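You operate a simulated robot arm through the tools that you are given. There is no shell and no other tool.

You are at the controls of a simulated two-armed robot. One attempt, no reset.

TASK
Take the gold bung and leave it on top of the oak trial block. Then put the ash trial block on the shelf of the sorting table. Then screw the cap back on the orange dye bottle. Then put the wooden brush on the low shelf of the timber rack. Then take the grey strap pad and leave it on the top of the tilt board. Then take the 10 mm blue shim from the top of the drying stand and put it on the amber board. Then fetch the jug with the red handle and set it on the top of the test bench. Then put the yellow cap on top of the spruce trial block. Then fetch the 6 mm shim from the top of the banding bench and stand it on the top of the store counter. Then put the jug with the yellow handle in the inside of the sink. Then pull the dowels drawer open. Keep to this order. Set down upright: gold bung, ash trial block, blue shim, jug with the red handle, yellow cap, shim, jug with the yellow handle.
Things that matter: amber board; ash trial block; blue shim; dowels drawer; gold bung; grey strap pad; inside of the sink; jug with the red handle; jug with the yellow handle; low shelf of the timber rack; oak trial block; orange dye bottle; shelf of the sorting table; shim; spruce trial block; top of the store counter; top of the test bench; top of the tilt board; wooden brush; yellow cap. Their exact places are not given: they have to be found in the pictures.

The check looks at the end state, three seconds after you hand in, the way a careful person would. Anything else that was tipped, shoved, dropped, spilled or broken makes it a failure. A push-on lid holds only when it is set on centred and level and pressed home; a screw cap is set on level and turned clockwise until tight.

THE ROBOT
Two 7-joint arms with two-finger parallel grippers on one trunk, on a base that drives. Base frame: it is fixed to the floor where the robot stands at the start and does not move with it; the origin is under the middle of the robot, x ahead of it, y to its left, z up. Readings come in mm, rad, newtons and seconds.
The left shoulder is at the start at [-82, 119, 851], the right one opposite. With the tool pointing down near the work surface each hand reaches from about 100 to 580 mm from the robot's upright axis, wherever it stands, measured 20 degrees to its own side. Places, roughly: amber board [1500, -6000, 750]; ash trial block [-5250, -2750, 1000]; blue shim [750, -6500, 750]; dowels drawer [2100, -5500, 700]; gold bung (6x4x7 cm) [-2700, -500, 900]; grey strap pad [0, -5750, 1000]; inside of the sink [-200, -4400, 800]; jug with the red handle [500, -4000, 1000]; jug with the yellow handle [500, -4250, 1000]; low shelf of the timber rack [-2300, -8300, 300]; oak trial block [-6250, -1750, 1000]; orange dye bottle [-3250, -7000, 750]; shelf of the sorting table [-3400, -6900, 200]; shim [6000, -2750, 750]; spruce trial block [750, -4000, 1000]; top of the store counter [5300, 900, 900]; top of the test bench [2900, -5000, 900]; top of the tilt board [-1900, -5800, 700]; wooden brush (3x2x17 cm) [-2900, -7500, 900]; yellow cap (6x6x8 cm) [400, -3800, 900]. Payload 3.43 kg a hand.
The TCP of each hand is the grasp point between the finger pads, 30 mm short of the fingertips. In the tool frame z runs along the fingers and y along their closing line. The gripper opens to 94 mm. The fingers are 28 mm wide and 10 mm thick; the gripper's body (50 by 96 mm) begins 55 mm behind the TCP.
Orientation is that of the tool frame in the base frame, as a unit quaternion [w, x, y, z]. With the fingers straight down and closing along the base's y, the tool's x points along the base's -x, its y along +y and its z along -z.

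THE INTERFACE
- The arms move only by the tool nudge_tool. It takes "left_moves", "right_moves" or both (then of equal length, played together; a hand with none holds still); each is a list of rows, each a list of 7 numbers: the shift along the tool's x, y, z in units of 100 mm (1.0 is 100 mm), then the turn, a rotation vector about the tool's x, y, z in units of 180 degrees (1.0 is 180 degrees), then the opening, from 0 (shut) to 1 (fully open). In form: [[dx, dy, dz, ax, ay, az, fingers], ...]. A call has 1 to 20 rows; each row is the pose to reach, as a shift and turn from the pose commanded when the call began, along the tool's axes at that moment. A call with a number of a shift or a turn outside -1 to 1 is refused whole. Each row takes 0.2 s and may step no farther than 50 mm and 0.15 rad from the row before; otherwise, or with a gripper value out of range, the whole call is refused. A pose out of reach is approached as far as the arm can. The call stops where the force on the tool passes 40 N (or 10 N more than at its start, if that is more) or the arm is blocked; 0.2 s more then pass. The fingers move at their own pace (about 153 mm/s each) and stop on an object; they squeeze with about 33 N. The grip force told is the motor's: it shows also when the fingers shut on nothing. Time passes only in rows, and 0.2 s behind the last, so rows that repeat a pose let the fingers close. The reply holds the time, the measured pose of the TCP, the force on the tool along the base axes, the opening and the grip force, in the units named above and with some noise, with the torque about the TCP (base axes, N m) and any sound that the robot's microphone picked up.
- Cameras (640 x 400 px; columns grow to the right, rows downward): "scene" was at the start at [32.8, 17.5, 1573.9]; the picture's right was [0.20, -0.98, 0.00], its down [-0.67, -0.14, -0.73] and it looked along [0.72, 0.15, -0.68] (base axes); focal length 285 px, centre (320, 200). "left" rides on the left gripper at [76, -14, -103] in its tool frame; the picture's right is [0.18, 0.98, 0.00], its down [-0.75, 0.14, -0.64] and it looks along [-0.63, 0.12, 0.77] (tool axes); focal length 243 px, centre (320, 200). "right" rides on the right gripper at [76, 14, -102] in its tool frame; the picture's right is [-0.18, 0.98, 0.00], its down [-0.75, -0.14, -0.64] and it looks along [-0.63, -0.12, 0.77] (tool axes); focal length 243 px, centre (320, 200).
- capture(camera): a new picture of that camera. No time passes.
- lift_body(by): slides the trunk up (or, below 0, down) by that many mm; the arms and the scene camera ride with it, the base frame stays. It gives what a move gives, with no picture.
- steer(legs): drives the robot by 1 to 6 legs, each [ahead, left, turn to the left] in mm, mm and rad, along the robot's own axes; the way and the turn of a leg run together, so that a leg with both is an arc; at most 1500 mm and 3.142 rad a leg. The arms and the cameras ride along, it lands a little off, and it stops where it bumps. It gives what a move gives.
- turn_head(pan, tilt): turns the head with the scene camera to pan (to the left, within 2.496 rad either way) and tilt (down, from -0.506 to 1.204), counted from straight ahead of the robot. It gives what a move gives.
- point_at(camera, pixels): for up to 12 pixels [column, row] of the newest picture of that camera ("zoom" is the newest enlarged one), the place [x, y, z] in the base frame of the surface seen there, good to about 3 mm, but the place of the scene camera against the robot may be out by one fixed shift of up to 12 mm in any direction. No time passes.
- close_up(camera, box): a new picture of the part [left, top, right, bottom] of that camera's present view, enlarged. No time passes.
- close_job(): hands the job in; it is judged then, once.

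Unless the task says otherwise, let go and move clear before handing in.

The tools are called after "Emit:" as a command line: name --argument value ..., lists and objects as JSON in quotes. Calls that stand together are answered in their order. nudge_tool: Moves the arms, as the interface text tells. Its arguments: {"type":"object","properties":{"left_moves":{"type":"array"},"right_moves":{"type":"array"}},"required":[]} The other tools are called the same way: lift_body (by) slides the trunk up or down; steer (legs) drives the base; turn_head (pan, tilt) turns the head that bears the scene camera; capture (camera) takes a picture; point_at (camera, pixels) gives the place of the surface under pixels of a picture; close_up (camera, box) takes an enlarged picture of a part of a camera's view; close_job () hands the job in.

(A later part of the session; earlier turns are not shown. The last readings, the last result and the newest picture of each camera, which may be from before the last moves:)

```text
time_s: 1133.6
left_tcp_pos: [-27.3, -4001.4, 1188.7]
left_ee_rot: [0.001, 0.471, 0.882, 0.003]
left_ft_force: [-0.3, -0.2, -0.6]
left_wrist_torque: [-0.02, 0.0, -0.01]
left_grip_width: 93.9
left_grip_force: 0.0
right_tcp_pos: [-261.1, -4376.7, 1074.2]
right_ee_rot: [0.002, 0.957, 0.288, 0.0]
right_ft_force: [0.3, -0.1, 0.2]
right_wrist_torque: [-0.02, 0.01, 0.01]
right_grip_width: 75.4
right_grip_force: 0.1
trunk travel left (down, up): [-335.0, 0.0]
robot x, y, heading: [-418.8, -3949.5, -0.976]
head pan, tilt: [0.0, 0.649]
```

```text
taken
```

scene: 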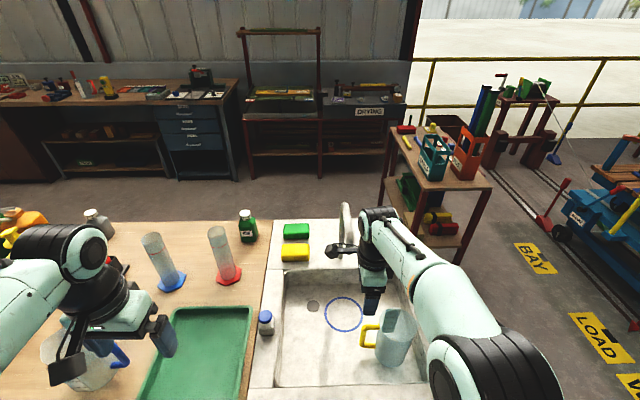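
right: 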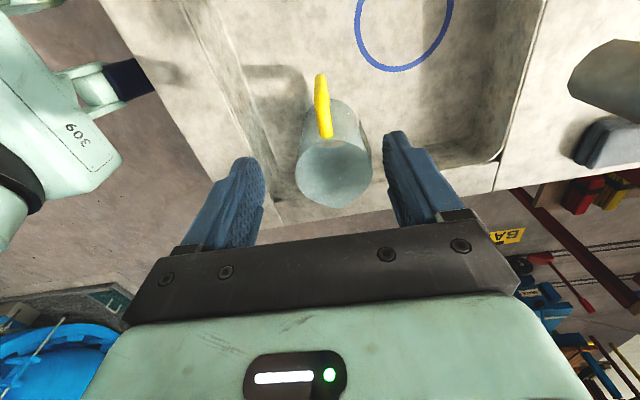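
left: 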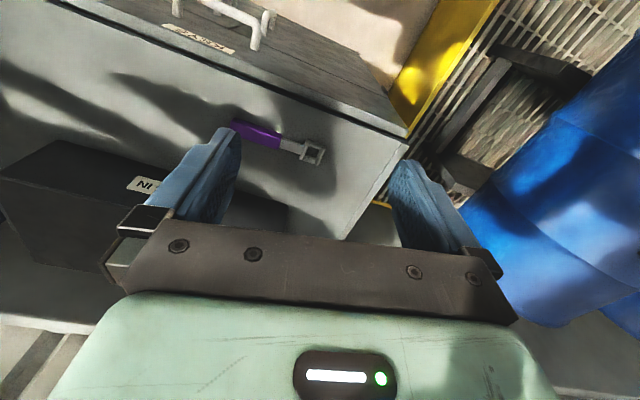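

The yellow jug stands in the sink. I'll back off, neutralise the hand and drive to the drawer unit under the test bench for the last step.

Emit:
steer --legs '[[-400, 0, 0]]'

Emit:
nudge_tool --right_moves '[[0, 0, 0, 0, 0, -0.045, 1], [0, 0, 0, 0, 0, -0.09, 1], [0, 0, 0, 0, 0, -0.135, 1], [0, 0, 0, 0, 0, -0.18, 1], [0, 0, 0, 0, 0, -0.225, 1], [0, 0, 0, 0, 0, -0.27, 1], [0, 0, 0, 0, 0, -0.315, 1], [0, 0, 0, 0, 0, -0.36, 1], [0, 0, 0, 0, 0, -0.405, 1], [0, 0, 0, 0, 0, -0.45, 1], [0, 0, 0, 0, 0, -0.495, 1], [0, 0, 0, 0, 0, -0.505, 1]]'

Emit:
turn_head --pan 0.0 --tilt 0.55

Emit:
capture --camera "scene"

Emit:
steer --legs '[[0, 0, 1.867], [1181, 0, 0], [0, 0, -0.209], [1031, 0, 0], [0, 0, -0.582], [1005, 0, 0]]'

Emit:
steer --legs '[[0, 0, -1.349], [1107, 0, 0], [0, 0, -0.437], [1250, 0, 0], [0, 0, 0.73]]'

Emit:
turn_head --pan -0.1 --tilt 0.5

Emit:
capture --camera "scene"

```text
time_s: 1136.1
left_tcp_pos: [-247.5, -3675.3, 1190.3]
left_ee_rot: [0.0, 0.471, 0.882, 0.003]
left_ft_force: [0.5, 0.0, -1.0]
left_wrist_torque: [0.0, 0.01, -0.02]
left_grip_width: 94.2
left_grip_force: 0.1
right_tcp_pos: [-481.4, -4050.3, 1072.9]
right_ee_rot: [0.002, 0.957, 0.289, 0.0]
right_ft_force: [-0.3, -0.5, 0.0]
right_wrist_torque: [-0.01, 0.01, -0.05]
right_grip_width: 75.0
right_grip_force: 0.1
trunk travel left (down, up): [-335.0, 0.0]
robot x, y, heading: [-639.6, -3622.5, -0.977]
head pan, tilt: [0.0, 0.649]
```

```text
time_s: 1138.7
left_tcp_pos: [-248.9, -3675.5, 1188.5]
left_ee_rot: [0.002, 0.471, 0.882, 0.003]
left_ft_force: [0.5, 0.1, -0.4]
left_wrist_torque: [0.02, -0.03, 0.0]
left_grip_width: 93.9
left_grip_force: 0.1
right_tcp_pos: [-483.0, -4050.1, 1072.7]
right_ee_rot: [0.001, 0.466, 0.885, 0.0]
right_ft_force: [0.6, -0.2, -0.2]
right_wrist_torque: [0.05, -0.02, 0.02]
right_grip_width: 94.0
right_grip_force: 0.1
trunk travel left (down, up): [-335.0, 0.0]
robot x, y, heading: [-637.3, -3621.7, -0.975]
head pan, tilt: [0.0, 0.649]
```

```text
time_s: 1139.3
left_tcp_pos: [-248.7, -3674.8, 1190.1]
left_ee_rot: [0.001, 0.471, 0.882, 0.002]
left_ft_force: [-0.8, -0.5, 0.9]
left_wrist_torque: [-0.01, 0.01, -0.02]
left_grip_width: 94.1
left_grip_force: 0.1
right_tcp_pos: [-483.4, -4049.9, 1072.1]
right_ee_rot: [0.002, 0.467, 0.885, -0.001]
right_ft_force: [0.3, 0.3, 0.1]
right_wrist_torque: [0.01, 0.01, -0.01]
right_grip_width: 94.2
right_grip_force: 0.0
trunk travel left (down, up): [-335.0, 0.0]
robot x, y, heading: [-645.4, -3624.3, -0.975]
head pan, tilt: [0.0, 0.55]
```

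```text
taken
```

scene: 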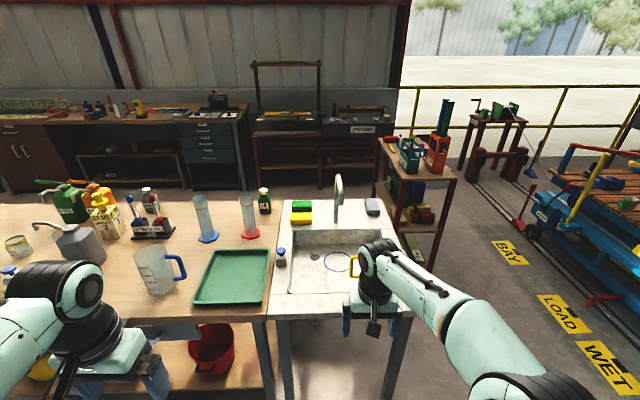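

```text
time_s: 1161.9
left_tcp_pos: [2150.6, -1664.5, 1190.2]
left_ee_rot: [0.0, -0.038, 0.999, 0.002]
left_ft_force: [0.0, -0.5, 0.2]
left_wrist_torque: [0.01, -0.01, 0.01]
left_grip_width: 94.0
left_grip_force: 0.0
right_tcp_pos: [2361.9, -2052.2, 1072.2]
right_ee_rot: [0.002, -0.042, 0.999, 0.0]
right_ft_force: [-1.2, 1.0, 0.5]
right_wrist_torque: [-0.01, -0.01, 0.01]
right_grip_width: 93.7
right_grip_force: 0.0
trunk travel left (down, up): [-335.0, 0.0]
robot x, y, heading: [1908.8, -1974.1, 0.08]
head pan, tilt: [0.0, 0.55]
```

```text
time_s: 1180.0
left_tcp_pos: [2488.5, -4327.6, 1189.2]
left_ee_rot: [0.002, 0.464, 0.886, 0.002]
left_ft_force: [0.4, 0.0, 0.7]
left_wrist_torque: [0.0, 0.0, -0.01]
left_grip_width: 94.0
left_grip_force: 0.1
right_tcp_pos: [2259.2, -4705.8, 1072.2]
right_ee_rot: [0.002, 0.46, 0.888, 0.0]
right_ft_force: [0.7, -0.1, 0.7]
right_wrist_torque: [0.01, 0.02, 0.03]
right_grip_width: 94.1
right_grip_force: 0.0
trunk travel left (down, up): [-335.0, 0.0]
robot x, y, heading: [2090.8, -4281.6, -0.962]
head pan, tilt: [0.0, 0.55]
```

```text
time_s: 1180.7
left_tcp_pos: [2488.3, -4327.1, 1190.3]
left_ee_rot: [0.001, 0.464, 0.886, 0.003]
left_ft_force: [1.6, -0.2, 0.2]
left_wrist_torque: [-0.01, 0.0, 0.01]
left_grip_width: 93.9
left_grip_force: 0.1
right_tcp_pos: [2260.3, -4707.1, 1072.3]
right_ee_rot: [0.002, 0.46, 0.888, -0.001]
right_ft_force: [-0.9, -0.2, 0.9]
right_wrist_torque: [0.01, -0.01, -0.01]
right_grip_width: 94.0
right_grip_force: 0.0
trunk travel left (down, up): [-335.0, 0.0]
robot x, y, heading: [2096.8, -4276.9, -0.96]
head pan, tilt: [-0.099, 0.499]
```

```text
taken
```

scene: 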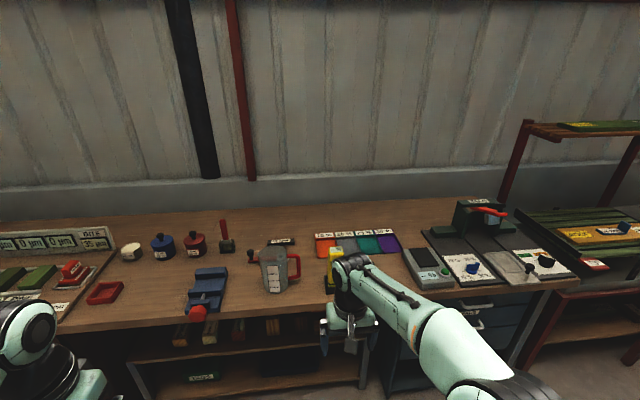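

The red jug still stands well. The blue drawer unit is to the right at (450,320); I'll sidestep right to see its labels.

Emit:
steer --legs '[[0, -500, 0]]'

Emit:
turn_head --pan -0.1 --tilt 0.6

Emit:
capture --camera "scene"

Emit:
close_up --camera "scene" --box '[180, 200, 440, 360]'

```text
time_s: 1185.6
left_tcp_pos: [2079.2, -4613.1, 1188.8]
left_ee_rot: [0.001, 0.463, 0.886, 0.002]
left_ft_force: [0.4, 0.5, 0.3]
left_wrist_torque: [0.0, 0.01, -0.05]
left_grip_width: 94.1
left_grip_force: 0.1
right_tcp_pos: [1853.6, -4991.3, 1071.6]
right_ee_rot: [0.001, 0.459, 0.888, 0.0]
right_ft_force: [-1.0, 0.0, 0.1]
right_wrist_torque: [0.01, -0.02, 0.0]
right_grip_width: 94.2
right_grip_force: 0.0
trunk travel left (down, up): [-335.0, 0.0]
robot x, y, heading: [1686.9, -4566.3, -0.961]
head pan, tilt: [-0.099, 0.499]
```

```text
time_s: 1186.2
left_tcp_pos: [2080.8, -4612.0, 1189.1]
left_ee_rot: [0.001, 0.463, 0.887, 0.002]
left_ft_force: [-0.6, 0.6, -1.1]
left_wrist_torque: [-0.02, -0.02, -0.03]
left_grip_width: 94.0
left_grip_force: 0.0
right_tcp_pos: [1851.7, -4991.4, 1072.3]
right_ee_rot: [0.002, 0.459, 0.888, -0.001]
right_ft_force: [-0.4, -0.2, -0.5]
right_wrist_torque: [0.01, -0.01, 0.02]
right_grip_width: 93.9
right_grip_force: 0.1
trunk travel left (down, up): [-335.0, 0.0]
robot x, y, heading: [1689.8, -4563.0, -0.956]
head pan, tilt: [-0.099, 0.6]
```

```text
taken
```

scene: 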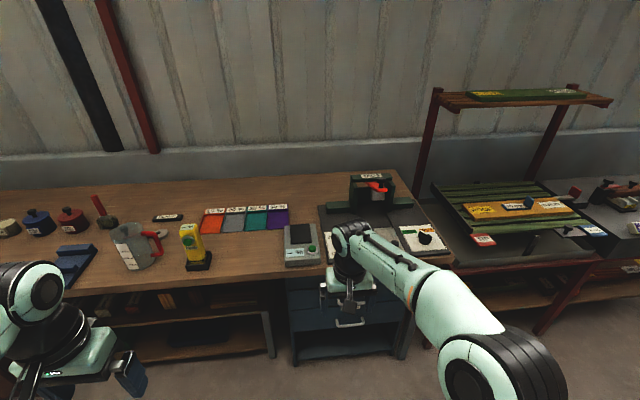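

```text
2.46 times, centred on (310, 280) of scene
```

zoom: 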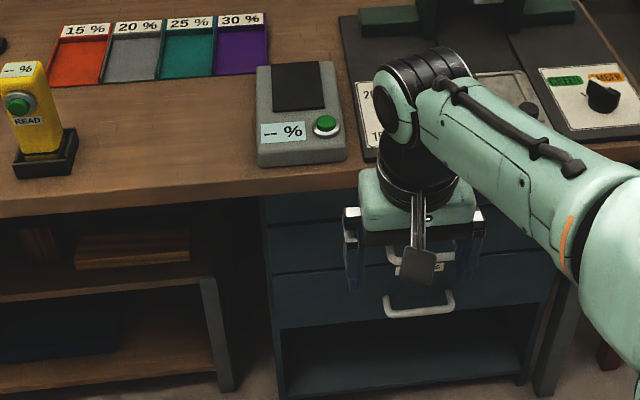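

Emit:
capture --camera "right"

Emit:
lift_body --by -250

Emit:
turn_head --pan -0.05 --tilt 0.4

Emit:
capture --camera "scene"

```text
taken
```

right: 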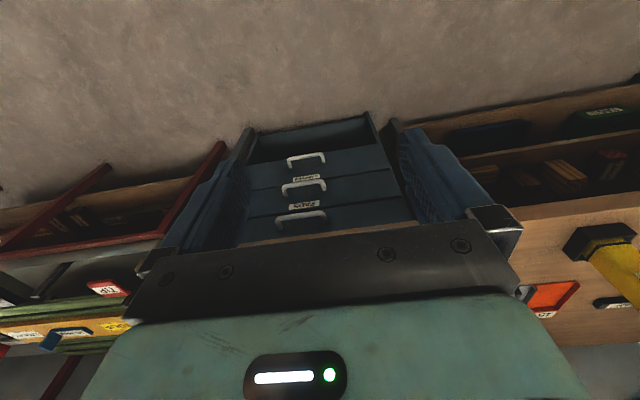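

```text
time_s: 1188.8
left_tcp_pos: [2080.2, -4611.8, 938.3]
left_ee_rot: [0.001, 0.464, 0.886, 0.003]
left_ft_force: [0.7, 0.5, -0.3]
left_wrist_torque: [-0.02, -0.02, -0.02]
left_grip_width: 94.0
left_grip_force: 0.0
right_tcp_pos: [1853.3, -4991.0, 822.5]
right_ee_rot: [0.001, 0.46, 0.888, -0.001]
right_ft_force: [-0.2, -0.1, 0.5]
right_wrist_torque: [0.03, 0.02, 0.04]
right_grip_width: 94.1
right_grip_force: 0.0
trunk travel left (down, up): [-85.0, 250.0]
robot x, y, heading: [1692.0, -4563.6, -0.955]
head pan, tilt: [-0.099, 0.6]
```

```text
time_s: 1189.5
left_tcp_pos: [2080.0, -4612.1, 938.9]
left_ee_rot: [0.001, 0.463, 0.886, 0.002]
left_ft_force: [0.0, 0.5, 0.4]
left_wrist_torque: [0.01, -0.03, -0.01]
left_grip_width: 93.9
left_grip_force: 0.1
right_tcp_pos: [1852.3, -4991.4, 821.6]
right_ee_rot: [0.002, 0.46, 0.888, -0.001]
right_ft_force: [0.7, -0.3, -0.3]
right_wrist_torque: [0.03, 0.01, -0.04]
right_grip_width: 94.1
right_grip_force: 0.1
trunk travel left (down, up): [-85.0, 250.0]
robot x, y, heading: [1686.6, -4562.9, -0.956]
head pan, tilt: [-0.051, 0.4]
```

```text
taken
```

scene: 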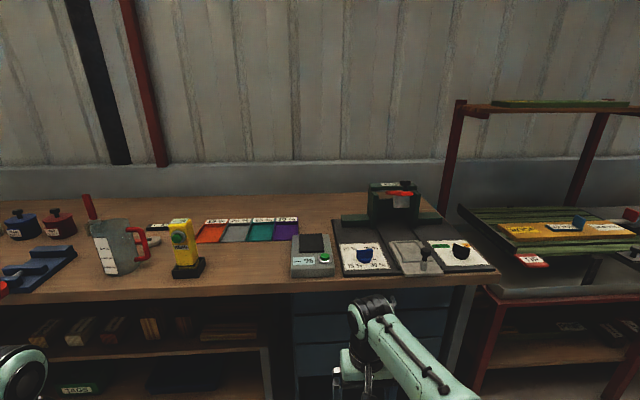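

Emit:
capture --camera "right"

Emit:
close_up --camera "right" --box '[220, 80, 440, 240]'

Emit:
turn_head --pan 0.05 --tilt 0.75

Emit:
capture --camera "scene"

```text
taken
```

right: 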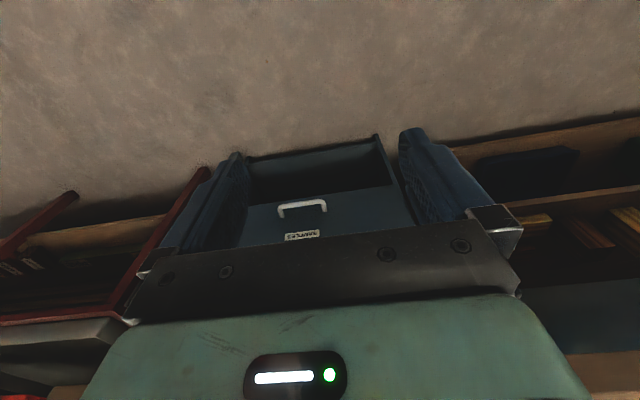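

```text
2.50 times, centred on (330, 160) of right
```

zoom: 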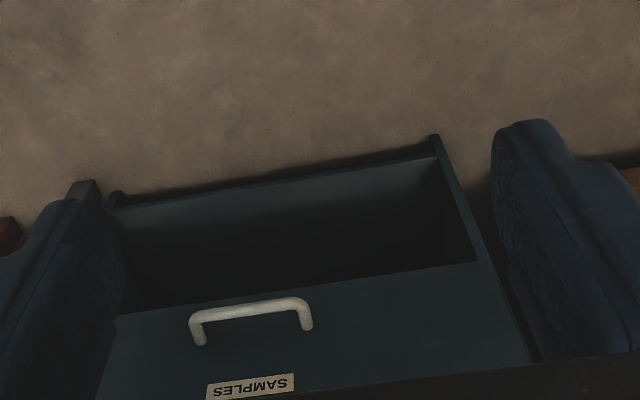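

```text
time_s: 1190.4
left_tcp_pos: [2081.3, -4612.8, 939.5]
left_ee_rot: [0.001, 0.463, 0.886, 0.003]
left_ft_force: [0.0, 0.6, -0.3]
left_wrist_torque: [0.0, 0.04, 0.02]
left_grip_width: 94.1
left_grip_force: 0.0
right_tcp_pos: [1851.9, -4991.6, 822.3]
right_ee_rot: [0.001, 0.46, 0.888, -0.001]
right_ft_force: [0.2, 0.9, 1.1]
right_wrist_torque: [0.01, 0.03, 0.01]
right_grip_width: 93.7
right_grip_force: 0.0
trunk travel left (down, up): [-85.0, 250.0]
robot x, y, heading: [1688.7, -4561.6, -0.956]
head pan, tilt: [0.051, 0.75]
```

```text
taken
```

scene: 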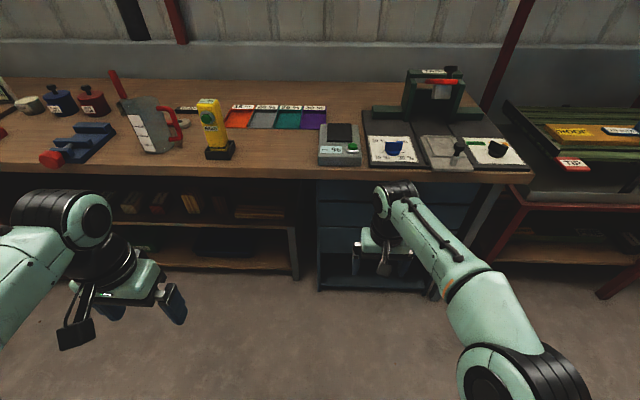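

The lowest drawer is SAMPLES. I'll raise the trunk and read the other two labels.

Emit:
lift_body --by 180

Emit:
close_up --camera "right" --box '[240, 130, 380, 240]'

Emit:
close_up --camera "scene" --box '[290, 160, 460, 300]'

```text
time_s: 1192.4
left_tcp_pos: [2081.3, -4612.2, 1119.0]
left_ee_rot: [0.001, 0.464, 0.886, 0.002]
left_ft_force: [0.9, -0.4, 0.6]
left_wrist_torque: [0.0, 0.0, 0.02]
left_grip_width: 94.0
left_grip_force: 0.1
right_tcp_pos: [1852.3, -4991.4, 1002.3]
right_ee_rot: [0.002, 0.46, 0.888, -0.001]
right_ft_force: [-0.2, -0.1, -0.3]
right_wrist_torque: [-0.03, -0.01, 0.0]
right_grip_width: 94.0
right_grip_force: 0.1
trunk travel left (down, up): [-265.0, 70.0]
robot x, y, heading: [1686.8, -4565.6, -0.962]
head pan, tilt: [0.051, 0.75]
```

```text
3.64 times, centred on (310, 185) of right
```

zoom: 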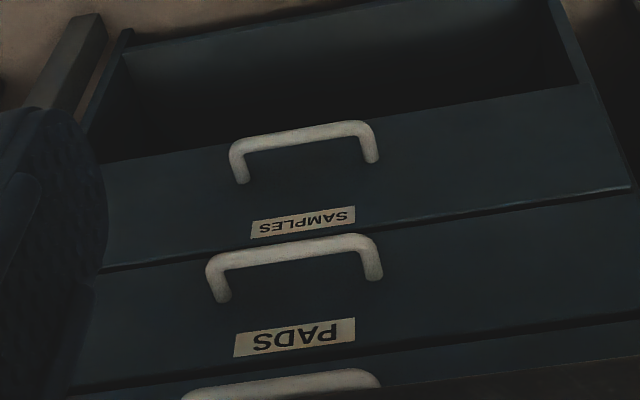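

```text
2.86 times, centred on (375, 230) of scene
```

zoom: 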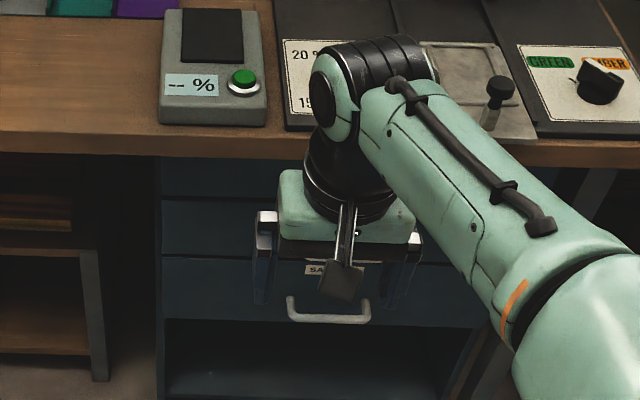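

The middle one is PADS; the top one should be DOWELS. I'll pull the hand back a little to read the top label.

Emit:
nudge_tool --right_moves '[[0.4, 0, 0, 0, 0, 0, 1], [0.8, 0, 0, 0, 0, 0, 1], [1.0, 0, -0.2, 0, 0, 0, 1]]'

Emit:
capture --camera "right"

Emit:
close_up --camera "right" --box '[240, 130, 400, 250]'

```text
time_s: 1193.2
left_tcp_pos: [2079.9, -4611.6, 1119.2]
left_ee_rot: [0.002, 0.463, 0.886, 0.002]
left_ft_force: [-0.6, 0.3, -0.3]
left_wrist_torque: [-0.06, 0.0, 0.03]
left_grip_width: 94.0
left_grip_force: 0.2
right_tcp_pos: [1794.7, -4909.2, 1022.4]
right_ee_rot: [0.001, 0.46, 0.888, 0.0]
right_ft_force: [0.4, 0.6, -0.5]
right_wrist_torque: [0.01, 0.02, 0.01]
right_grip_width: 93.8
right_grip_force: 0.0
trunk travel left (down, up): [-265.0, 70.0]
robot x, y, heading: [1689.6, -4564.5, -0.956]
head pan, tilt: [0.051, 0.75]
```

```text
taken
```

right: 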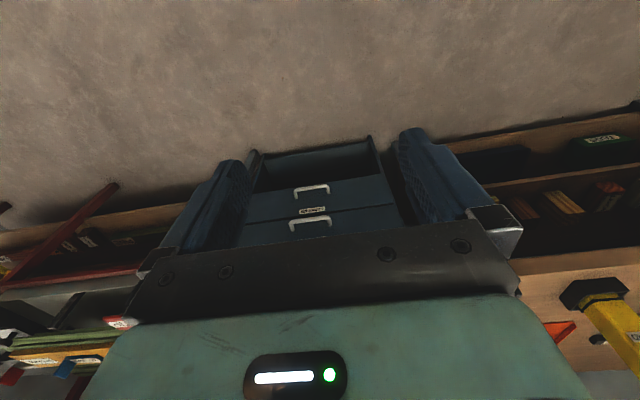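

```text
3.33 times, centred on (320, 190) of right
```

zoom: 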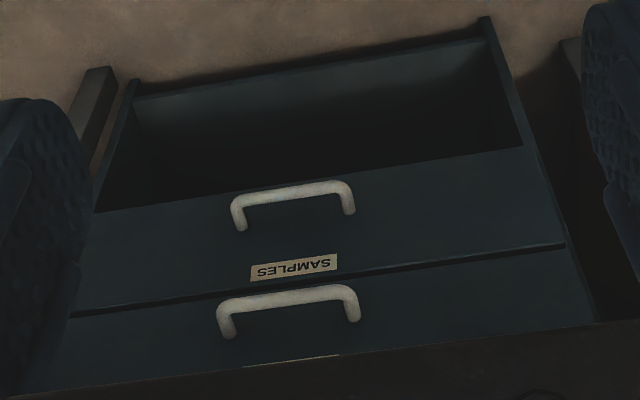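

Emit:
steer --legs '[[-150, -250, 0]]'

Emit:
lift_body --by -265

Emit:
turn_head --pan 0.2 --tilt 0.5

Emit:
capture --camera "scene"

```text
time_s: 1196.0
left_tcp_pos: [1787.8, -4632.5, 1119.7]
left_ee_rot: [0.002, 0.463, 0.886, 0.002]
left_ft_force: [0.1, -0.3, 0.0]
left_wrist_torque: [0.03, 0.02, 0.0]
left_grip_width: 93.9
left_grip_force: 0.0
right_tcp_pos: [1501.0, -4929.1, 1022.4]
right_ee_rot: [0.002, 0.459, 0.888, -0.001]
right_ft_force: [-0.3, -0.5, -0.2]
right_wrist_torque: [-0.02, 0.01, -0.01]
right_grip_width: 94.0
right_grip_force: 0.1
trunk travel left (down, up): [-265.0, 70.0]
robot x, y, heading: [1396.6, -4585.8, -0.959]
head pan, tilt: [0.051, 0.75]
```

```text
time_s: 1198.7
left_tcp_pos: [1788.5, -4632.3, 854.7]
left_ee_rot: [0.001, 0.464, 0.886, 0.002]
left_ft_force: [0.7, -0.3, -0.7]
left_wrist_torque: [0.03, 0.0, 0.0]
left_grip_width: 94.2
left_grip_force: 0.1
right_tcp_pos: [1503.4, -4929.7, 758.1]
right_ee_rot: [0.001, 0.459, 0.889, -0.001]
right_ft_force: [-0.2, 0.9, 0.4]
right_wrist_torque: [-0.02, -0.04, 0.01]
right_grip_width: 94.0
right_grip_force: 0.1
trunk travel left (down, up): [0.0, 335.0]
robot x, y, heading: [1393.4, -4585.8, -0.957]
head pan, tilt: [0.051, 0.75]
```

```text
time_s: 1199.5
left_tcp_pos: [1789.3, -4632.5, 855.5]
left_ee_rot: [0.001, 0.464, 0.886, 0.002]
left_ft_force: [-0.1, -0.6, -1.3]
left_wrist_torque: [0.01, -0.04, 0.02]
left_grip_width: 94.3
left_grip_force: 0.0
right_tcp_pos: [1504.0, -4929.9, 755.7]
right_ee_rot: [0.001, 0.459, 0.888, -0.002]
right_ft_force: [-0.4, 0.0, -0.6]
right_wrist_torque: [0.0, 0.01, 0.03]
right_grip_width: 94.0
right_grip_force: 0.2
trunk travel left (down, up): [0.0, 335.0]
robot x, y, heading: [1397.6, -4584.4, -0.96]
head pan, tilt: [0.201, 0.499]
```

```text
taken
```

scene: 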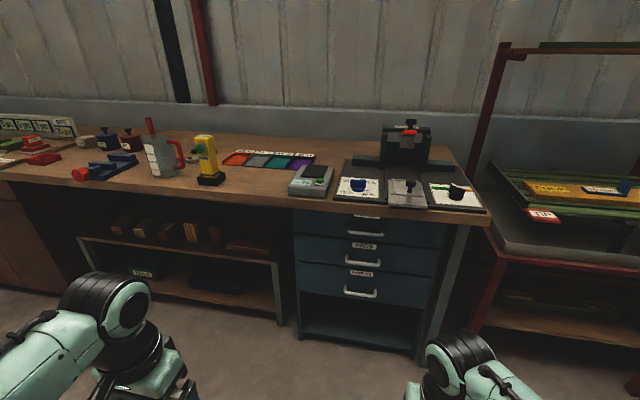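

Now all three drawers are visible. I'll zoom in on the labels and measure the handles.

Emit:
close_up --camera "scene" --box '[290, 195, 450, 310]'

Emit:
point_at --camera "scene" --pixels '[[365, 234], [348, 233], [382, 235], [365, 217], [362, 262], [310, 230], [430, 240], [330, 225], [400, 232], [365, 228]]'

```text
3.48 times, centred on (370, 252) of scene
```

zoom: 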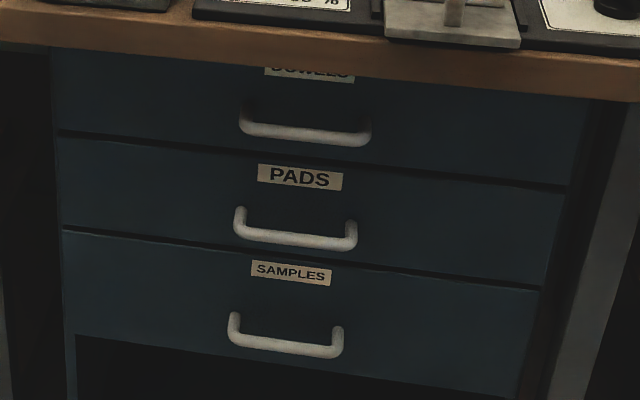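

```text
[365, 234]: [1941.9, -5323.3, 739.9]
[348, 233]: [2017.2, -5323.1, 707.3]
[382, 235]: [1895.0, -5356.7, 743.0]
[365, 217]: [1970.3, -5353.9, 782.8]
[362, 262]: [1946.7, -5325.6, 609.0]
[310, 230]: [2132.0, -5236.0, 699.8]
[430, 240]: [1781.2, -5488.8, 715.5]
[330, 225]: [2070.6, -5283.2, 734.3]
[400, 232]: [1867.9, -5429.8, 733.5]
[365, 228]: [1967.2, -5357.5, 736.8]
```

The top drawer is DOWELS, handle bar at about (1942,-5323), z≈740, tucked 19 mm under the bench edge. I'll grip it with the hand pointing forward and fingers closing vertically, so I'll set the trunk height and prepare that orientation in free space first.

Emit:
lift_body --by 145

Emit:
nudge_tool --right_moves '[[-0.3, 0, 0, 0, 0, -0.045, 1], [-0.6, 0, 0, 0, 0, -0.09, 1], [-0.9, 0, 0, 0, 0, -0.135, 1], [-1.0, 0, 0, 0, 0, -0.18, 1], [-1.0, 0, 0, 0, 0, -0.225, 1], [-1.0, 0, 0, 0, 0, -0.27, 1], [-1.0, 0, 0, 0, 0, -0.315, 1], [-1.0, 0, 0, 0, 0, -0.36, 1], [-1.0, 0, 0, 0, 0, -0.405, 1], [-1.0, 0, 0, 0, 0, -0.45, 1], [-1.0, 0, 0, 0, 0, -0.495, 1], [-1.0, 0, 0, 0, 0, -0.5, 1]]'

Emit:
nudge_tool --right_moves '[[0, -0.4, 0, 0, 0, 0, 1], [0, -0.8, 0, 0, 0, 0, 1], [0, -1.0, 0, 0.045, 0, 0, 1], [0, -1.0, 0, 0.09, 0, 0, 1], [0, -1.0, 0, 0.135, 0, 0, 1], [0, -1.0, 0, 0.18, 0, 0, 1], [0, -1.0, 0, 0.225, 0, 0, 1]]'

```text
time_s: 1201.2
left_tcp_pos: [1788.8, -4632.5, 999.0]
left_ee_rot: [0.001, 0.463, 0.886, 0.003]
left_ft_force: [-0.4, -0.4, -0.5]
left_wrist_torque: [-0.01, 0.01, 0.02]
left_grip_width: 94.1
left_grip_force: 0.1
right_tcp_pos: [1503.7, -4930.2, 901.3]
right_ee_rot: [0.001, 0.458, 0.889, -0.001]
right_ft_force: [-0.5, -0.4, 0.2]
right_wrist_torque: [0.02, -0.01, 0.0]
right_grip_width: 94.0
right_grip_force: 0.0
trunk travel left (down, up): [-145.0, 190.0]
robot x, y, heading: [1394.1, -4582.8, -0.958]
head pan, tilt: [0.201, 0.499]
```

```text
time_s: 1203.8
left_tcp_pos: [1789.5, -4633.3, 999.0]
left_ee_rot: [0.002, 0.463, 0.886, 0.003]
left_ft_force: [0.1, 0.2, -0.3]
left_wrist_torque: [-0.03, 0.02, -0.01]
left_grip_width: 94.1
left_grip_force: 0.1
right_tcp_pos: [1561.4, -5012.6, 901.1]
right_ee_rot: [0.001, -0.305, 0.952, -0.002]
right_ft_force: [0.4, -0.9, -0.1]
right_wrist_torque: [0.0, -0.01, -0.02]
right_grip_width: 94.1
right_grip_force: 0.0
trunk travel left (down, up): [-145.0, 190.0]
robot x, y, heading: [1395.1, -4581.7, -0.959]
head pan, tilt: [0.201, 0.499]
```

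```text
time_s: 1205.4
left_tcp_pos: [1788.7, -4631.5, 1000.2]
left_ee_rot: [0.001, 0.464, 0.886, 0.002]
left_ft_force: [0.1, 0.4, 0.3]
left_wrist_torque: [0.01, -0.02, -0.02]
left_grip_width: 94.1
left_grip_force: 0.1
right_tcp_pos: [1618.9, -5094.1, 903.1]
right_ee_rot: [0.105, -0.285, 0.892, -0.333]
right_ft_force: [-0.1, -0.8, 0.1]
right_wrist_torque: [0.01, 0.01, -0.03]
right_grip_width: 94.1
right_grip_force: 0.1
right hand out of reach, approached as far as the arm can: row 2, 3
trunk travel left (down, up): [-145.0, 190.0]
robot x, y, heading: [1395.7, -4583.2, -0.96]
head pan, tilt: [0.201, 0.499]
```

Emit:
nudge_tool --right_moves '[[0, 0, 0, 0.045, 0, 0, 1], [0, 0, 0, 0.09, 0, 0, 1], [0, 0, 0, 0.135, 0, 0, 1], [0, 0, 0, 0.18, 0, 0, 1], [0, 0, 0, 0.225, 0, 0, 1], [0, 0, 0, 0.275, 0, 0, 1]]'

Emit:
capture --camera "right"

Emit:
capture --camera "scene"

```text
refused: row 6 steps farther than a row can; nothing moved
```

```text
taken
```

right: 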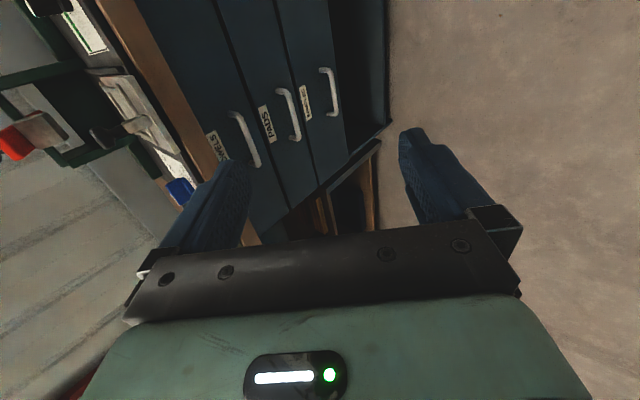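

```text
taken
```

scene: 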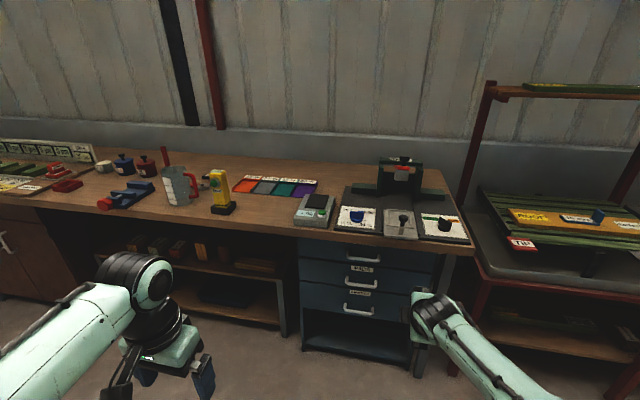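

The wrist camera sees the handles well; DOWELS is at (245,138). I'll measure it accurately.

Emit:
close_up --camera "right" --box '[180, 60, 340, 180]'

Emit:
point_at --camera "right" --pixels '[[236, 113], [243, 125], [248, 138], [254, 152], [258, 165], [235, 150], [262, 130], [230, 120], [212, 140], [170, 60], [200, 150], [285, 95]]'

```text
3.33 times, centred on (260, 120) of right
```

zoom: 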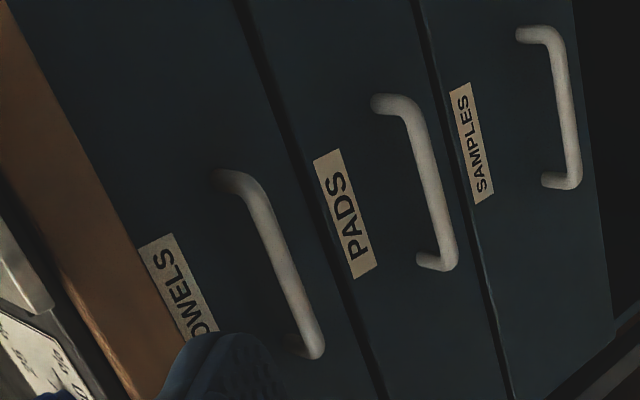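

```text
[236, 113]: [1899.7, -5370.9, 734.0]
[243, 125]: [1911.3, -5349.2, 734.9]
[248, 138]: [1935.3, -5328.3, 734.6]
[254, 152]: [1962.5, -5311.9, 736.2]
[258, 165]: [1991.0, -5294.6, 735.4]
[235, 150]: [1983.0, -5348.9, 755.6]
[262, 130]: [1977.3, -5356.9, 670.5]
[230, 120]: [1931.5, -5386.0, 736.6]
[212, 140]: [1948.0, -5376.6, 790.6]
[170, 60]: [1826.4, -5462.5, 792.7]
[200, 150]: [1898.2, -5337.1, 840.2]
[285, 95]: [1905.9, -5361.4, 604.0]
```

The DOWELS bar is centred at about (1950,-5322), z≈735, 41 mm off the face. I'll finish tilting the hand to horizontal.

Emit:
nudge_tool --right_moves '[[0, 0, 0, 0.045, 0, 0, 1], [0, 0, 0, 0.09, 0, 0, 1], [0, 0, 0, 0.135, 0, 0, 1], [0, 0, 0, 0.18, 0, 0, 1], [0, 0, 0, 0.225, 0, 0, 1], [0, 0, 0, 0.26, 0, 0, 1]]'

Emit:
capture --camera "right"

```text
time_s: 1206.8
left_tcp_pos: [1789.6, -4631.2, 999.4]
left_ee_rot: [0.002, 0.464, 0.886, 0.002]
left_ft_force: [-0.4, -0.6, 0.2]
left_wrist_torque: [0.02, -0.04, -0.01]
left_grip_width: 94.0
left_grip_force: 0.1
right_tcp_pos: [1619.7, -5093.1, 903.6]
right_ee_rot: [0.205, -0.225, 0.706, -0.64]
right_ft_force: [-0.8, -0.3, 0.0]
right_wrist_torque: [0.01, 0.0, -0.02]
right_grip_width: 94.1
right_grip_force: 0.1
right hand out of reach, approached as far as the arm can: row 6
trunk travel left (down, up): [-145.0, 190.0]
robot x, y, heading: [1398.8, -4582.6, -0.96]
head pan, tilt: [0.201, 0.499]
```

```text
taken
```

right: 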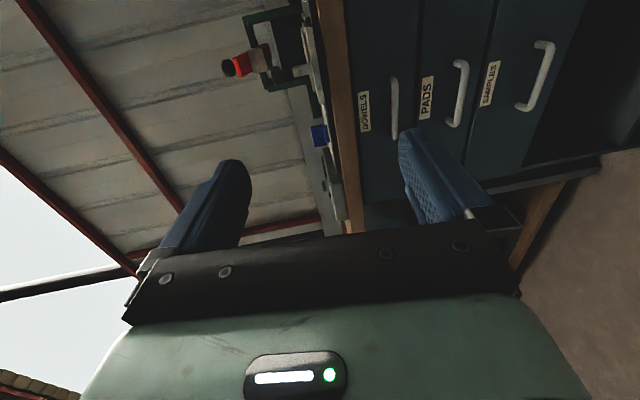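

The hand is nearly horizontal (about 5° down). I'll lower it to the handle's height.

Emit:
nudge_tool --right_moves '[[0, 0.4, 0, 0, 0, 0, 1], [0, 0.8, 0, 0, 0, 0, 1], [0, 1.0, 0, 0, 0, 0, 1]]'

Emit:
nudge_tool --right_moves '[[0, 0.4, 0, 0, 0, 0, 1], [0, 0.68, 0, 0, 0, 0, 1]]'

Emit:
steer --legs '[[0, 135, 0], [230, 0, 0]]'

Emit:
capture --camera "right"

Emit:
capture --camera "scene"

```text
time_s: 1207.6
left_tcp_pos: [1791.4, -4631.2, 998.3]
left_ee_rot: [0.001, 0.463, 0.886, 0.002]
left_ft_force: [0.8, -0.9, 0.2]
left_wrist_torque: [0.0, 0.0, -0.02]
left_grip_width: 93.8
left_grip_force: 0.1
right_tcp_pos: [1616.6, -5061.6, 847.2]
right_ee_rot: [0.199, -0.229, 0.719, -0.625]
right_ft_force: [0.4, -0.4, 0.1]
right_wrist_torque: [0.02, -0.03, -0.05]
right_grip_width: 94.2
right_grip_force: 0.2
right hand out of reach, approached as far as the arm can: row 1, 2, 3
trunk travel left (down, up): [-145.0, 190.0]
robot x, y, heading: [1396.0, -4585.5, -0.955]
head pan, tilt: [0.201, 0.499]
```

```text
time_s: 1208.2
left_tcp_pos: [1788.5, -4633.1, 999.7]
left_ee_rot: [0.001, 0.464, 0.886, 0.002]
left_ft_force: [-0.1, 0.2, -0.8]
left_wrist_torque: [-0.04, -0.03, 0.03]
left_grip_width: 93.9
left_grip_force: 0.0
right_tcp_pos: [1615.3, -5063.9, 846.5]
right_ee_rot: [0.201, -0.227, 0.72, -0.624]
right_ft_force: [1.1, -0.8, -0.2]
right_wrist_torque: [0.01, 0.0, 0.03]
right_grip_width: 93.9
right_grip_force: 0.0
right hand out of reach, approached as far as the arm can: row 1, 2
trunk travel left (down, up): [-145.0, 190.0]
robot x, y, heading: [1394.3, -4582.9, -0.961]
head pan, tilt: [0.201, 0.499]
```

```text
time_s: 1211.3
left_tcp_pos: [2029.5, -4742.9, 1000.1]
left_ee_rot: [0.002, 0.464, 0.886, 0.002]
left_ft_force: [-0.5, 0.6, -0.2]
left_wrist_torque: [0.02, 0.02, -0.03]
left_grip_width: 94.1
left_grip_force: 0.1
right_tcp_pos: [1855.0, -5174.4, 846.3]
right_ee_rot: [0.199, -0.227, 0.721, -0.623]
right_ft_force: [0.5, 0.5, 0.2]
right_wrist_torque: [-0.04, -0.01, -0.01]
right_grip_width: 94.3
right_grip_force: 0.1
trunk travel left (down, up): [-145.0, 190.0]
robot x, y, heading: [1639.5, -4697.1, -0.956]
head pan, tilt: [0.201, 0.499]
```

```text
taken
```

right: 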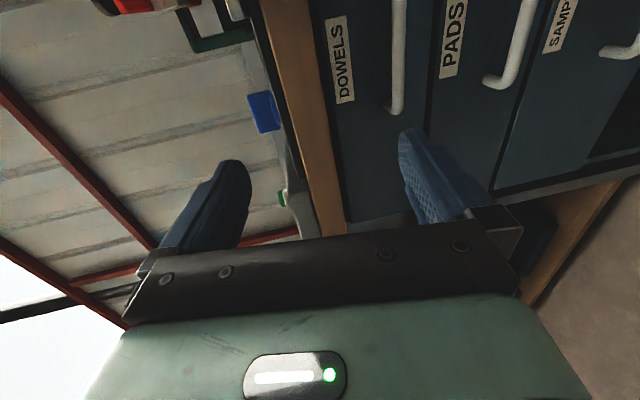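

```text
taken
```

scene: 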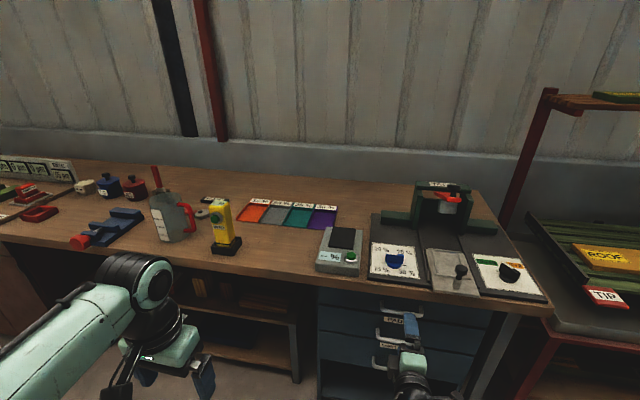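

The wrist can't flex further down there, so I'll lower the trunk 111 mm instead, which keeps the hand's orientation.

Emit:
lift_body --by -111

Emit:
capture --camera "right"

Emit:
point_at --camera "right" --pixels '[[300, 40], [310, 80], [315, 110], [318, 130], [280, 80], [340, 80], [260, 120], [320, 60]]'

```text
time_s: 1212.8
left_tcp_pos: [2028.7, -4742.7, 888.9]
left_ee_rot: [0.001, 0.464, 0.886, 0.003]
left_ft_force: [0.1, -0.4, -0.4]
left_wrist_torque: [0.04, -0.01, 0.0]
left_grip_width: 94.0
left_grip_force: 0.0
right_tcp_pos: [1855.1, -5173.9, 736.5]
right_ee_rot: [0.199, -0.228, 0.721, -0.624]
right_ft_force: [0.2, -0.5, -0.8]
right_wrist_torque: [0.02, -0.02, -0.02]
right_grip_width: 93.9
right_grip_force: 0.0
trunk travel left (down, up): [-34.0, 301.0]
robot x, y, heading: [1636.2, -4694.9, -0.962]
head pan, tilt: [0.201, 0.499]
```

```text
taken
```

right: 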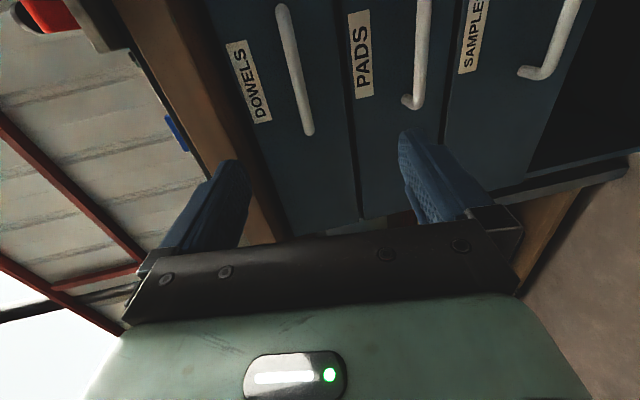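

```text
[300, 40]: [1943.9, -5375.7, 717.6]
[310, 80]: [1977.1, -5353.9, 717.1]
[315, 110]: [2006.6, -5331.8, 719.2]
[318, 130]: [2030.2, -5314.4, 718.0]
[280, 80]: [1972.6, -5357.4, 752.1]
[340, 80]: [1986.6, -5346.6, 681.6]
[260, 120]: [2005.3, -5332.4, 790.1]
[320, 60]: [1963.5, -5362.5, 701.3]
```

Emit:
point_at --camera "right" --pixels '[[284, 20], [289, 45], [294, 70], [299, 95], [304, 118], [308, 130]]'

```text
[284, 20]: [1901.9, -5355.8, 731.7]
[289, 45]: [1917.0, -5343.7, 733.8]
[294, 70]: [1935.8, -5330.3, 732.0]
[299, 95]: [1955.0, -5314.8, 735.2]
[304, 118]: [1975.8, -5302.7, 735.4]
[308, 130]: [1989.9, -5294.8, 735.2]
```

The bar runs (1902,-5356) to (1990,-5295) at z≈733.5, 176 mm straight ahead. I'll pull the left hand back a bit to stay clear of the bench edge, then roll forward in steps.

Emit:
nudge_tool --left_moves '[[0.4, 0, -0.2, 0, 0, 0, 1], [0.8, 0, -0.4, 0, 0, 0, 1], [0.9, 0, -0.8, 0, 0, 0, 1]]'

Emit:
steer --legs '[[120, -12, 0]]'

Emit:
capture --camera "right"

```text
time_s: 1213.5
left_tcp_pos: [1978.3, -4668.6, 968.3]
left_ee_rot: [0.001, 0.463, 0.886, 0.002]
left_ft_force: [1.0, -0.3, -0.1]
left_wrist_torque: [0.01, -0.01, -0.02]
left_grip_width: 94.3
left_grip_force: 0.0
right_tcp_pos: [1854.9, -5174.6, 736.5]
right_ee_rot: [0.199, -0.227, 0.72, -0.624]
right_ft_force: [1.0, 0.3, 0.1]
right_wrist_torque: [0.03, 0.0, -0.01]
right_grip_width: 93.9
right_grip_force: 0.0
trunk travel left (down, up): [-34.0, 301.0]
robot x, y, heading: [1636.6, -4696.4, -0.958]
head pan, tilt: [0.201, 0.499]
```

```text
time_s: 1214.8
left_tcp_pos: [2036.5, -4776.3, 967.5]
left_ee_rot: [0.001, 0.464, 0.886, 0.003]
left_ft_force: [0.3, -0.2, 0.2]
left_wrist_torque: [0.01, -0.03, -0.01]
left_grip_width: 94.3
left_grip_force: 0.0
right_tcp_pos: [1914.1, -5279.9, 736.1]
right_ee_rot: [0.199, -0.228, 0.72, -0.624]
right_ft_force: [0.4, 0.0, 0.2]
right_wrist_torque: [0.06, -0.01, 0.0]
right_grip_width: 94.0
right_grip_force: 0.0
trunk travel left (down, up): [-34.0, 301.0]
robot x, y, heading: [1699.4, -4800.0, -0.957]
head pan, tilt: [0.201, 0.499]
```

```text
taken
```

right: 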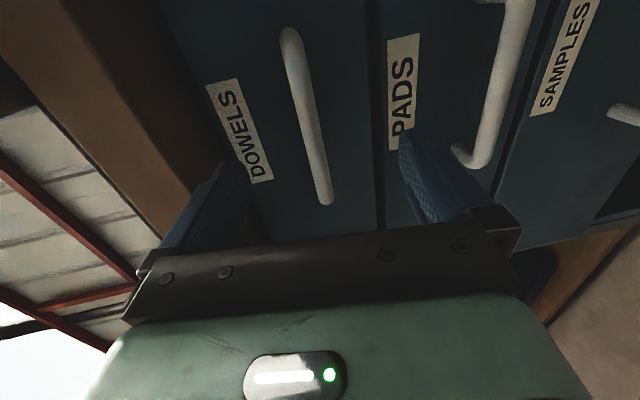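

The bar is between the fingers. I'll narrow the opening so the lower finger clears the PADS handle, then roll forward the last 52 mm.

Emit:
nudge_tool --right_moves '[[0, 0, 0, 0, 0, 0, 0.5], [0, 0, 0, 0, 0, 0, 0.5]]'

Emit:
steer --legs '[[52, 0, 0]]'

Emit:
capture --camera "right"

```text
time_s: 1215.4
left_tcp_pos: [2037.1, -4775.6, 968.0]
left_ee_rot: [0.001, 0.465, 0.885, 0.002]
left_ft_force: [0.4, 0.3, -0.1]
left_wrist_torque: [-0.03, 0.0, 0.02]
left_grip_width: 93.8
left_grip_force: 0.1
right_tcp_pos: [1914.6, -5280.8, 735.3]
right_ee_rot: [0.2, -0.227, 0.72, -0.624]
right_ft_force: [-0.1, -0.4, -0.5]
right_wrist_torque: [0.03, 0.0, 0.0]
right_grip_width: 47.0
right_grip_force: 0.0
trunk travel left (down, up): [-34.0, 301.0]
robot x, y, heading: [1696.7, -4799.5, -0.958]
head pan, tilt: [0.201, 0.499]
```

```text
time_s: 1216.3
left_tcp_pos: [2067.6, -4818.7, 967.6]
left_ee_rot: [0.001, 0.465, 0.885, 0.002]
left_ft_force: [0.6, 0.0, -0.3]
left_wrist_torque: [0.02, 0.03, 0.01]
left_grip_width: 93.9
left_grip_force: 0.1
right_tcp_pos: [1944.2, -5322.9, 735.8]
right_ee_rot: [0.198, -0.226, 0.721, -0.624]
right_ft_force: [0.6, 0.9, 0.7]
right_wrist_torque: [0.02, -0.01, 0.0]
right_grip_width: 47.1
right_grip_force: 0.1
trunk travel left (down, up): [-34.0, 301.0]
robot x, y, heading: [1725.7, -4844.3, -0.963]
head pan, tilt: [0.201, 0.499]
```

```text
taken
```

right: 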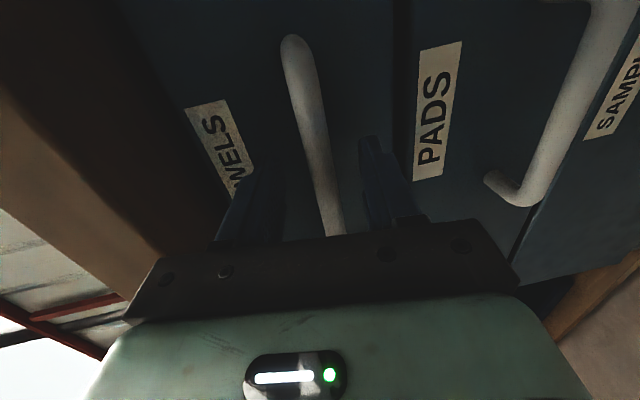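

The TCP is right at the bar. I'll close on it.

Emit:
nudge_tool --right_moves '[[0, 0, 0, 0, 0, 0, 0.2], [0, 0, 0, 0, 0, 0, 0], [0, 0, 0, 0, 0, 0, 0], [0, 0, 0, 0, 0, 0, 0]]'

Emit:
capture --camera "right"

```text
time_s: 1217.3
left_tcp_pos: [2067.8, -4816.8, 967.4]
left_ee_rot: [0.0, 0.463, 0.886, 0.002]
left_ft_force: [0.8, 0.7, -0.7]
left_wrist_torque: [-0.01, 0.01, 0.01]
left_grip_width: 93.9
left_grip_force: 0.0
right_tcp_pos: [1943.3, -5321.7, 732.8]
right_ee_rot: [0.199, -0.228, 0.722, -0.622]
right_ft_force: [-2.7, 5.7, -13.0]
right_wrist_torque: [-0.33, 0.7, 0.09]
right_grip_width: 13.9
right_grip_force: 45.1
trunk travel left (down, up): [-34.0, 301.0]
robot x, y, heading: [1724.1, -4844.6, -0.96]
head pan, tilt: [0.201, 0.499]
```

```text
taken
```

right: 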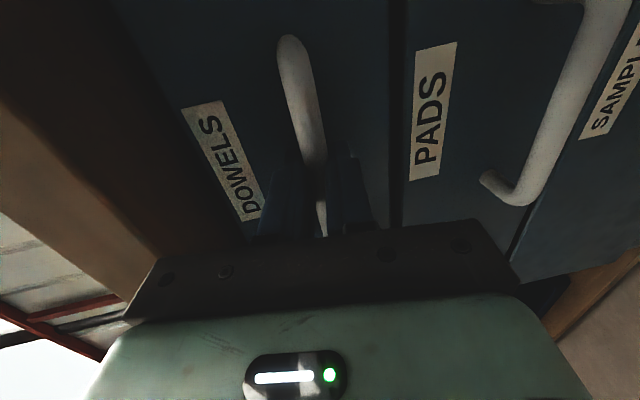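

Gripped at 13.9 mm. I'll relax the small vertical load and then pull by rolling the base back gently.

Emit:
nudge_tool --right_moves '[[0, 0.02, 0, 0, 0, 0, 0], [0, 0.025, 0, 0, 0, 0, 0]]'

Emit:
steer --legs '[[-60, 0, 0]]'

Emit:
capture --camera "right"

```text
time_s: 1217.9
left_tcp_pos: [2067.4, -4818.1, 965.8]
left_ee_rot: [0.001, 0.464, 0.886, 0.002]
left_ft_force: [-0.1, 0.3, -0.6]
left_wrist_torque: [-0.01, 0.0, 0.01]
left_grip_width: 93.7
left_grip_force: 0.1
right_tcp_pos: [1944.2, -5321.9, 733.0]
right_ee_rot: [0.199, -0.228, 0.72, -0.625]
right_ft_force: [-5.0, 6.7, -7.3]
right_wrist_torque: [-0.26, 0.56, 0.78]
right_grip_width: 13.9
right_grip_force: 44.7
trunk travel left (down, up): [-34.0, 301.0]
robot x, y, heading: [1727.9, -4844.5, -0.962]
head pan, tilt: [0.201, 0.499]
```

```text
time_s: 1218.9
left_tcp_pos: [2032.6, -4769.7, 967.9]
left_ee_rot: [0.002, 0.464, 0.886, 0.002]
left_ft_force: [-0.7, 0.0, 0.4]
left_wrist_torque: [0.0, 0.0, 0.02]
left_grip_width: 93.8
left_grip_force: 0.1
right_tcp_pos: [1909.2, -5274.2, 733.7]
right_ee_rot: [0.199, -0.226, 0.72, -0.625]
right_ft_force: [-3.1, -1.9, -5.5]
right_wrist_torque: [-0.43, 0.59, 0.48]
right_grip_width: 13.5
right_grip_force: 45.1
trunk travel left (down, up): [-34.0, 301.0]
robot x, y, heading: [1695.9, -4791.6, -0.957]
head pan, tilt: [0.201, 0.499]
```

```text
taken
```

right: 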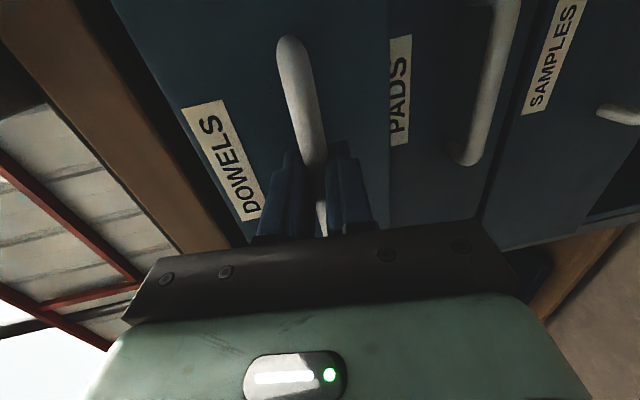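

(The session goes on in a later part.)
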